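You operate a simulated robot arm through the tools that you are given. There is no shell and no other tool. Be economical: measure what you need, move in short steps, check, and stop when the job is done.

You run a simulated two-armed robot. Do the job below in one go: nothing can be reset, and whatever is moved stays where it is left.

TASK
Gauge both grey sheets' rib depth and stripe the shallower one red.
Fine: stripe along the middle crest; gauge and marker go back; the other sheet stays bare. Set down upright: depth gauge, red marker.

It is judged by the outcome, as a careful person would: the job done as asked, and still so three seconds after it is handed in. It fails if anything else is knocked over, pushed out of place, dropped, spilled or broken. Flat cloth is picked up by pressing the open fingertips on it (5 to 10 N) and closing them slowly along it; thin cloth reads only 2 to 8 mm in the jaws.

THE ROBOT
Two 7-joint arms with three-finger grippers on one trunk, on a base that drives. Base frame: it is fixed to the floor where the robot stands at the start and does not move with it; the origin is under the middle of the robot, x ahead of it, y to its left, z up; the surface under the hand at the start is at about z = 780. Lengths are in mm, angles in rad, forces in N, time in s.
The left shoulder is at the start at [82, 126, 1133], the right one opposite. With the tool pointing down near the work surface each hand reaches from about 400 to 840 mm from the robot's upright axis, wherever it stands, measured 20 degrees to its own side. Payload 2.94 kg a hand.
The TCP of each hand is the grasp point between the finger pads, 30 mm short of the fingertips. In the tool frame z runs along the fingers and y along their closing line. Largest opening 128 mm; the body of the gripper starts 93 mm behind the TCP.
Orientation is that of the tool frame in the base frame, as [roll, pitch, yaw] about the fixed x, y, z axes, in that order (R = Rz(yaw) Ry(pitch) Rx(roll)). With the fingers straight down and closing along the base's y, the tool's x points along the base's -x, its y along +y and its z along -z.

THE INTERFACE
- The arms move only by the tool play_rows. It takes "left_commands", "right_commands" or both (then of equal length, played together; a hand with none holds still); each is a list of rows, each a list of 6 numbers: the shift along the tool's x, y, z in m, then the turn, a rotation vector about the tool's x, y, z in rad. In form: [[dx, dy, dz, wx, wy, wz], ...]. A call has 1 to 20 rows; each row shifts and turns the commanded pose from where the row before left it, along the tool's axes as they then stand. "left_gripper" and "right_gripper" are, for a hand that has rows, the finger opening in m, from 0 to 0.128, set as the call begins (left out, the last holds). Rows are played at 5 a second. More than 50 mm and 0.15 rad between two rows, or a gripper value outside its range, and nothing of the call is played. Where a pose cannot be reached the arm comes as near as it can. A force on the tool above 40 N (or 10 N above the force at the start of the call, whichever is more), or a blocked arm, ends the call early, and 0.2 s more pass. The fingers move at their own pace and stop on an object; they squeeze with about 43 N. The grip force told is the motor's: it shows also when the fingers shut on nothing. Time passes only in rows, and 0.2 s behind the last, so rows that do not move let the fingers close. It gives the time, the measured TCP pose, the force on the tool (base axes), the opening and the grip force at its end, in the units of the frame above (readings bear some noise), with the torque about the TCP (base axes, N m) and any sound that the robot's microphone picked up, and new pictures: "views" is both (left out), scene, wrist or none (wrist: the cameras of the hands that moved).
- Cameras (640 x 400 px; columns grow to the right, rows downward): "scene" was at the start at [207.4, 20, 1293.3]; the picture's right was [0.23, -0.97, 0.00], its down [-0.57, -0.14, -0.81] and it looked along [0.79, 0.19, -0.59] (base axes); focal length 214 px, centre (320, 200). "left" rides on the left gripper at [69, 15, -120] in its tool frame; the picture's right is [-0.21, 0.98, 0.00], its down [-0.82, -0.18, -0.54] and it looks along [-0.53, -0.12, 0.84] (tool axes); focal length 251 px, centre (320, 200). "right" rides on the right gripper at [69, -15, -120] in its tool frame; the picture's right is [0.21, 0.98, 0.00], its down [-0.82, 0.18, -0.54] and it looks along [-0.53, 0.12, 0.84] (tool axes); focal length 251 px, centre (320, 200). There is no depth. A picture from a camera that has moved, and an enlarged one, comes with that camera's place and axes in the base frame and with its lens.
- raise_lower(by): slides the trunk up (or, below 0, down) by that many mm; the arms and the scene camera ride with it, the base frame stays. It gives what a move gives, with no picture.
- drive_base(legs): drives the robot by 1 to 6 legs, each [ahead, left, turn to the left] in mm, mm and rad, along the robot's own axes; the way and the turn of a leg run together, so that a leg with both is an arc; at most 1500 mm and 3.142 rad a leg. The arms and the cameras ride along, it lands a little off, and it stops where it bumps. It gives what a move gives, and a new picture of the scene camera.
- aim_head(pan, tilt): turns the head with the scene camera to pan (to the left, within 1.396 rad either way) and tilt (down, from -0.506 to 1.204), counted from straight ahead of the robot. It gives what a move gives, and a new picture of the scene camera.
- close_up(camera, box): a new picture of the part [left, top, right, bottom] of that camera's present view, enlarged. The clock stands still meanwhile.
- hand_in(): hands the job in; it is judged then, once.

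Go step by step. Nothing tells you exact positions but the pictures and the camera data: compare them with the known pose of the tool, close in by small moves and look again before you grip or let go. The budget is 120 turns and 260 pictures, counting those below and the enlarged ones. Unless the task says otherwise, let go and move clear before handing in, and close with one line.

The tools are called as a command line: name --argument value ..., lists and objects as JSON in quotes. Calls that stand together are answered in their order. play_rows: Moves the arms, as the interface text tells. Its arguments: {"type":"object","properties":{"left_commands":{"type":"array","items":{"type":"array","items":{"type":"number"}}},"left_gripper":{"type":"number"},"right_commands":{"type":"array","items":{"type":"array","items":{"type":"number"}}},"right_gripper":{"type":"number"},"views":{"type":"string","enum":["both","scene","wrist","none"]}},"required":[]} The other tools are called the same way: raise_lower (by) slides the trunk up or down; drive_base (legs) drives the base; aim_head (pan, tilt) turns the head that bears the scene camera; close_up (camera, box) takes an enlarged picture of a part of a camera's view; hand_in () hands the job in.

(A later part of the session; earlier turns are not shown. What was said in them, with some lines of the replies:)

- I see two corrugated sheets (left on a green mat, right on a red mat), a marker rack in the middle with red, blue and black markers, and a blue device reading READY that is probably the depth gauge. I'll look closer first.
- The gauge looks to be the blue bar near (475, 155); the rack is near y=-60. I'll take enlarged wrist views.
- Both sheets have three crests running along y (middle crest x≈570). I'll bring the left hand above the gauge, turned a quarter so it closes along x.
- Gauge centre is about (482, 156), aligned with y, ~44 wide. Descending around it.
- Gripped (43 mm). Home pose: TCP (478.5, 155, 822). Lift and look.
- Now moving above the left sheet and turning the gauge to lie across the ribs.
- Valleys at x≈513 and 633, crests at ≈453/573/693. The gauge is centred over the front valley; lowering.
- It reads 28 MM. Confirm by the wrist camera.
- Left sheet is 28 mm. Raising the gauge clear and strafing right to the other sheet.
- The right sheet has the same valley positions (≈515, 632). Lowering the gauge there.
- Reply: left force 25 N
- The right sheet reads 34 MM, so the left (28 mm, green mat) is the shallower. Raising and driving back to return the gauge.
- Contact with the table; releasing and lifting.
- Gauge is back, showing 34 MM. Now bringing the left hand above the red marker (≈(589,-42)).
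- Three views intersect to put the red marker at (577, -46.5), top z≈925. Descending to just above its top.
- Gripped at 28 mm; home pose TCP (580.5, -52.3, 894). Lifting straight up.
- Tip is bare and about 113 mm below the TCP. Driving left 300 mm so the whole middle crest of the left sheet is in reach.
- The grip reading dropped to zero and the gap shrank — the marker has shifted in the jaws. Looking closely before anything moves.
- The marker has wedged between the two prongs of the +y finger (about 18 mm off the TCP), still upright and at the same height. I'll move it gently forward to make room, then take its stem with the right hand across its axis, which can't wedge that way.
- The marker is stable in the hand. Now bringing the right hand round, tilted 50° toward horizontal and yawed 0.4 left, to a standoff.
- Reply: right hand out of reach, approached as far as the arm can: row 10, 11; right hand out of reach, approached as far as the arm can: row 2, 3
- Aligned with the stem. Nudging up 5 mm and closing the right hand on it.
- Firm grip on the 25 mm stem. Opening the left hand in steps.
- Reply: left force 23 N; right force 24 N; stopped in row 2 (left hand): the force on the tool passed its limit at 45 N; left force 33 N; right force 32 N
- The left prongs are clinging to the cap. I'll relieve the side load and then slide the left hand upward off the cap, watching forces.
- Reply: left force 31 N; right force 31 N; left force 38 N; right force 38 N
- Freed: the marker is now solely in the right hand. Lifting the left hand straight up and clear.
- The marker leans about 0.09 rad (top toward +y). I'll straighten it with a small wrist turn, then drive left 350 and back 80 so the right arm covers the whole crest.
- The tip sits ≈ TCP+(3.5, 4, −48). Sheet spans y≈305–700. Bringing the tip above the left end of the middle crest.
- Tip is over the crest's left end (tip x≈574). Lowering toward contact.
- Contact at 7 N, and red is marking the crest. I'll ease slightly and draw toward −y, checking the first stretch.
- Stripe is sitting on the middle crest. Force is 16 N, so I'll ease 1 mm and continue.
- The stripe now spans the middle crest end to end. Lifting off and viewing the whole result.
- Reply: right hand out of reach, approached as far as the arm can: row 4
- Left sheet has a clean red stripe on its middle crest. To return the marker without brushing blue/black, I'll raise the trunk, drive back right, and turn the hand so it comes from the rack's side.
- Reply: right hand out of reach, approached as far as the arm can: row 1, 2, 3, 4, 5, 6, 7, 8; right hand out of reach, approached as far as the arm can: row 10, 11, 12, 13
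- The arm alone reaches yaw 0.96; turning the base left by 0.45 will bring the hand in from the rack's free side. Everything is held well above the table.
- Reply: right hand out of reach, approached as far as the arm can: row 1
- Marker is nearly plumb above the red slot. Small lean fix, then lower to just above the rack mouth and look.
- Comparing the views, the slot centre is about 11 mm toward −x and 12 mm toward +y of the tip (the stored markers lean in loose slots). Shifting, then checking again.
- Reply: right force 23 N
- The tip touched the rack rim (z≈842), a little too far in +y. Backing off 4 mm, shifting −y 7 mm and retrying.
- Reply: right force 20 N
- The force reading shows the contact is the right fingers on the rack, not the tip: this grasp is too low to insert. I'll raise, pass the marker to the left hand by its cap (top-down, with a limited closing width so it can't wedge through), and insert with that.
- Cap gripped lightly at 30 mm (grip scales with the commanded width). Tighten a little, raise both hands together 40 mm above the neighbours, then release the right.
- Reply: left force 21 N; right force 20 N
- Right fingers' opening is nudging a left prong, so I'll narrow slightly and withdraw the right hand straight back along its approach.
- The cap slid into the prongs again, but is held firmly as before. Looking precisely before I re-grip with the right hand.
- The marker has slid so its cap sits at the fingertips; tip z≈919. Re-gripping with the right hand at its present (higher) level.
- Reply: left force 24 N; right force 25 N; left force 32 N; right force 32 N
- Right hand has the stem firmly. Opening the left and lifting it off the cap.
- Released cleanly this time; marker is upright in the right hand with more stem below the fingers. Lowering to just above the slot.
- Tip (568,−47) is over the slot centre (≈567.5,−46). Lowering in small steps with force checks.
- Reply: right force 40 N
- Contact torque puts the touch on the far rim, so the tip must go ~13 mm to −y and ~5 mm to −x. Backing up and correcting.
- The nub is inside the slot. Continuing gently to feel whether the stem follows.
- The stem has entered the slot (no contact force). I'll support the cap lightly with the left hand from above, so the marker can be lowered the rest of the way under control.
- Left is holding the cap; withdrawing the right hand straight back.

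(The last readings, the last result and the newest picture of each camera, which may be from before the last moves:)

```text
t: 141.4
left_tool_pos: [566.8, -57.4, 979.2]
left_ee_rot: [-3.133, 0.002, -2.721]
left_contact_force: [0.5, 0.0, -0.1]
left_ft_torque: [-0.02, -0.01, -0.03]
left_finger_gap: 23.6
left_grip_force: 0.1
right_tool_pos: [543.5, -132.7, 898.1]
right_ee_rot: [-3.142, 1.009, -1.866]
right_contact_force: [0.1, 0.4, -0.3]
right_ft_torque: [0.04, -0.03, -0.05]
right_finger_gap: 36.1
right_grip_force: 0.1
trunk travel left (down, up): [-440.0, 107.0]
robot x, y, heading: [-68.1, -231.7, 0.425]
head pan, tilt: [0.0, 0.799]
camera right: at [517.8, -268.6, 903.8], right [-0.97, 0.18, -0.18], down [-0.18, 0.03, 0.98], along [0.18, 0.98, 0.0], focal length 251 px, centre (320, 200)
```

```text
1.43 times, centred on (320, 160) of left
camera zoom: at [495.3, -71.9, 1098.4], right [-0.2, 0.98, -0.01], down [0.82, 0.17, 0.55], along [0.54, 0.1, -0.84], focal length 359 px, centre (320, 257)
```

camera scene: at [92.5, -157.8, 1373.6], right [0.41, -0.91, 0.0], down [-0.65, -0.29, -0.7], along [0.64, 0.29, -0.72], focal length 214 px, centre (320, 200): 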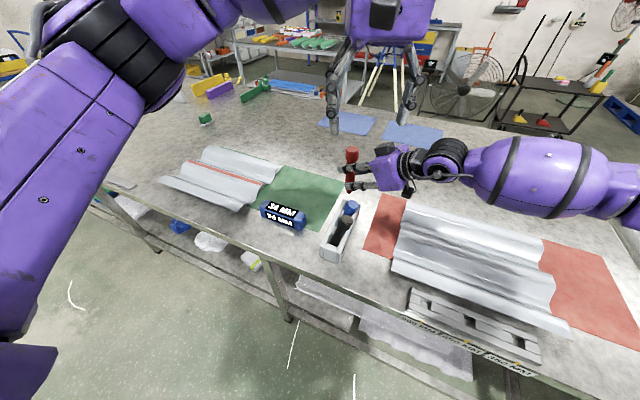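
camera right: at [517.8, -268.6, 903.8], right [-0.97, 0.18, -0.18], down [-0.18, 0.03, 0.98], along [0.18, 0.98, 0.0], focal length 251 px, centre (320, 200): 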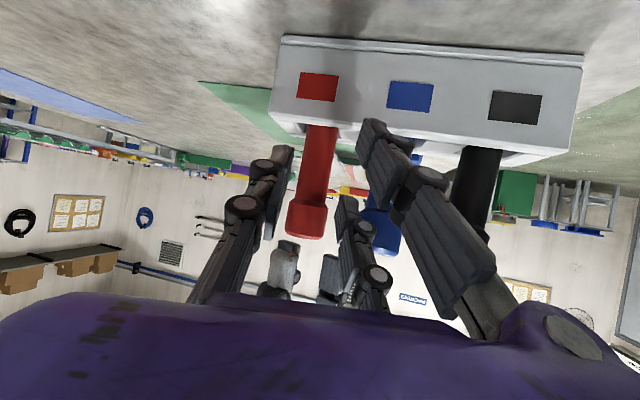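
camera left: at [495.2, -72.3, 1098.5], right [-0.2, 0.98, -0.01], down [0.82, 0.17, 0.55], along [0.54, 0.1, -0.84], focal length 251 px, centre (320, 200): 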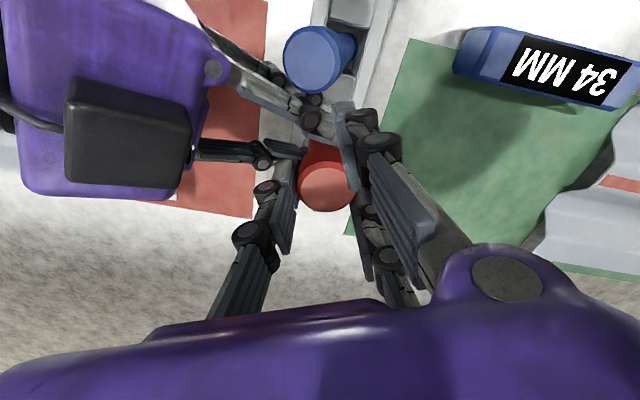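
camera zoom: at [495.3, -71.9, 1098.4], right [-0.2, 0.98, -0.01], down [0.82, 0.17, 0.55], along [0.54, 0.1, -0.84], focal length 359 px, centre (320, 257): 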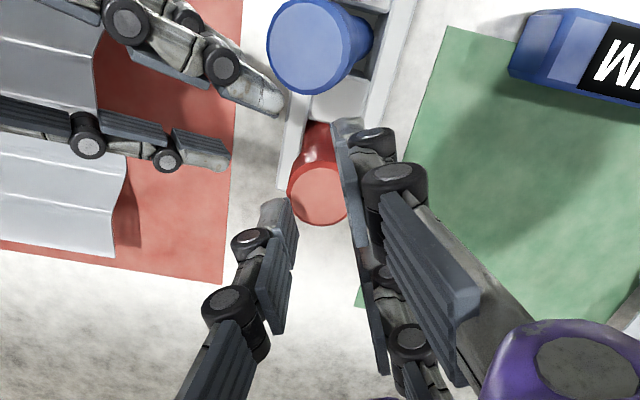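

The marker has settled into its slot, seated like its neighbours and free of both hands. Moving both hands clear.

play_rows --left_commands '[[0, 0, -0.03, 0, 0, 0], [0, 0, -0.04, 0, 0, 0], [0, 0, -0.045, 0, 0, 0], [0, 0, -0.045, 0, 0, 0], [0, 0, -0.045, 0, 0, 0], [0.03, 0, -0.02, 0, 0, 0], [0.04, 0, 0, 0, 0, 0], [0.04, 0, 0, 0, 0, 0], [0, 0, 0, 0, 0, 0]]' --right_commands '[[0.0107, 0, -0.0169, 0, 0, 0], [0.0107, 0, -0.0169, 0, 0, 0], [-0.0254, 0, -0.016, 0, 0, 0], [-0.0254, 0, -0.016, 0, 0, 0], [-0.0254, 0, -0.016, 0, 0, 0], [-0.0254, 0, -0.016, 0, 0, 0], [0, 0, 0, 0, 0, 0], [0, 0, 0, 0, 0, 0], [0, 0, 0, 0, 0, 0]]' --views "both"

close_up --camera "left" --box '[200, 0, 500, 200]'

close_up --camera "scene" --box '[240, 120, 420, 270]'

```text
t: 143.4
left_tool_pos: [463.1, -100.4, 1206.1]
left_ee_rot: [-3.133, 0.005, -2.721]
left_contact_force: [0.7, 0.7, 0.3]
left_ft_torque: [-0.02, 0.02, -0.05]
left_finger_gap: 23.2
left_grip_force: 0.0
right_tool_pos: [531.8, -173.7, 1018.4]
right_ee_rot: [-3.141, 1.01, -1.867]
right_contact_force: [-0.5, 0.3, -0.8]
right_ft_torque: [-0.02, 0.01, 0.0]
right_finger_gap: 36.0
right_grip_force: 0.1
trunk travel left (down, up): [-440.0, 107.0]
robot x, y, heading: [-68.0, -229.7, 0.422]
head pan, tilt: [0.0, 0.799]
camera scene: at [92.3, -157.8, 1373.6], right [0.41, -0.91, 0.0], down [-0.65, -0.29, -0.7], along [0.64, 0.29, -0.72], focal length 214 px, centre (320, 200)
camera right: at [506.0, -309.7, 1024.6], right [-0.97, 0.18, -0.18], down [-0.18, 0.03, 0.98], along [0.18, 0.98, 0.0], focal length 251 px, centre (320, 200)
camera left: at [392.2, -115.1, 1325.1], right [-0.2, 0.98, -0.01], down [0.82, 0.17, 0.54], along [0.53, 0.1, -0.84], focal length 251 px, centre (320, 200)
```

scene: 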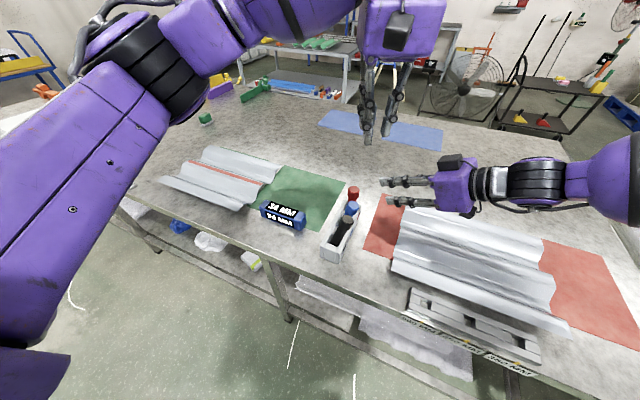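
right: 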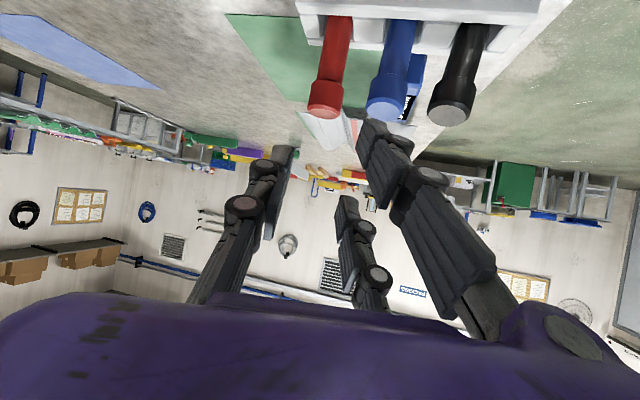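
left: 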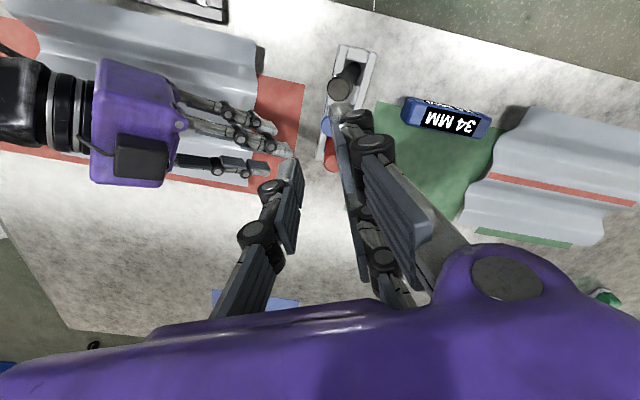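

```text
2.00 times, centred on (350, 100) of left
camera zoom: at [392.2, -115.1, 1325.1], right [-0.2, 0.98, -0.01], down [0.82, 0.17, 0.54], along [0.53, 0.1, -0.84], focal length 503 px, centre (260, 400)
```

zoom: 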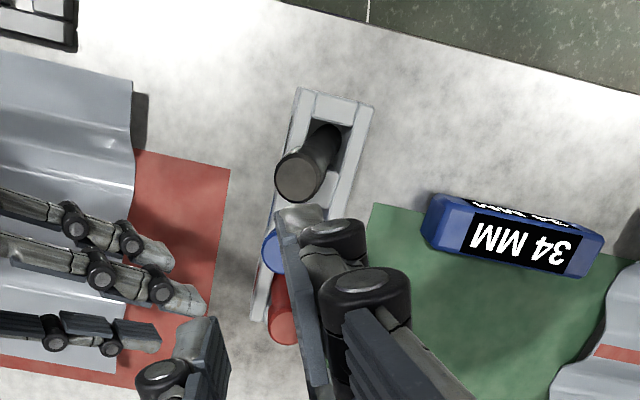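

```text
2.67 times, centred on (330, 195) of scene
camera zoom: at [92.3, -157.8, 1373.6], right [0.41, -0.91, 0.0], down [-0.65, -0.29, -0.7], along [0.64, 0.29, -0.72], focal length 572 px, centre (293, 213)
```

zoom: 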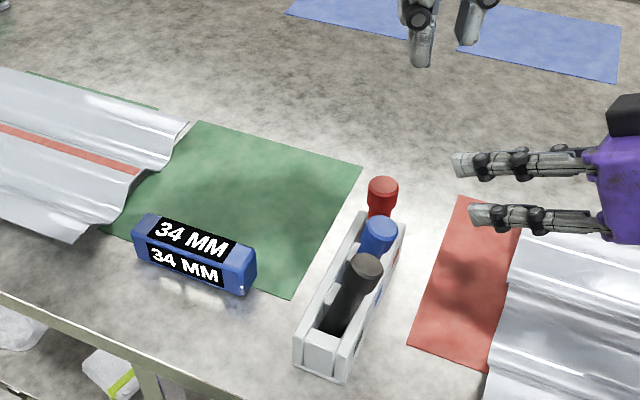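

The red marker stands in its slot level with blue and black. The gauge is back in its place, the stripe is on the 28 mm sheet, and the 34 mm sheet is bare. Both hands are clear, so I'm handing in.

hand_in

```text
The job is handed in.
```

The left sheet (green mat) gauged 28 mm against 34 mm for the right, so I striped its middle crest red and left the other bare. The gauge is back in its spot and the red marker stands in its rack slot; it slid the last few centimetres into the slot on its own rather than being lowered all the way.
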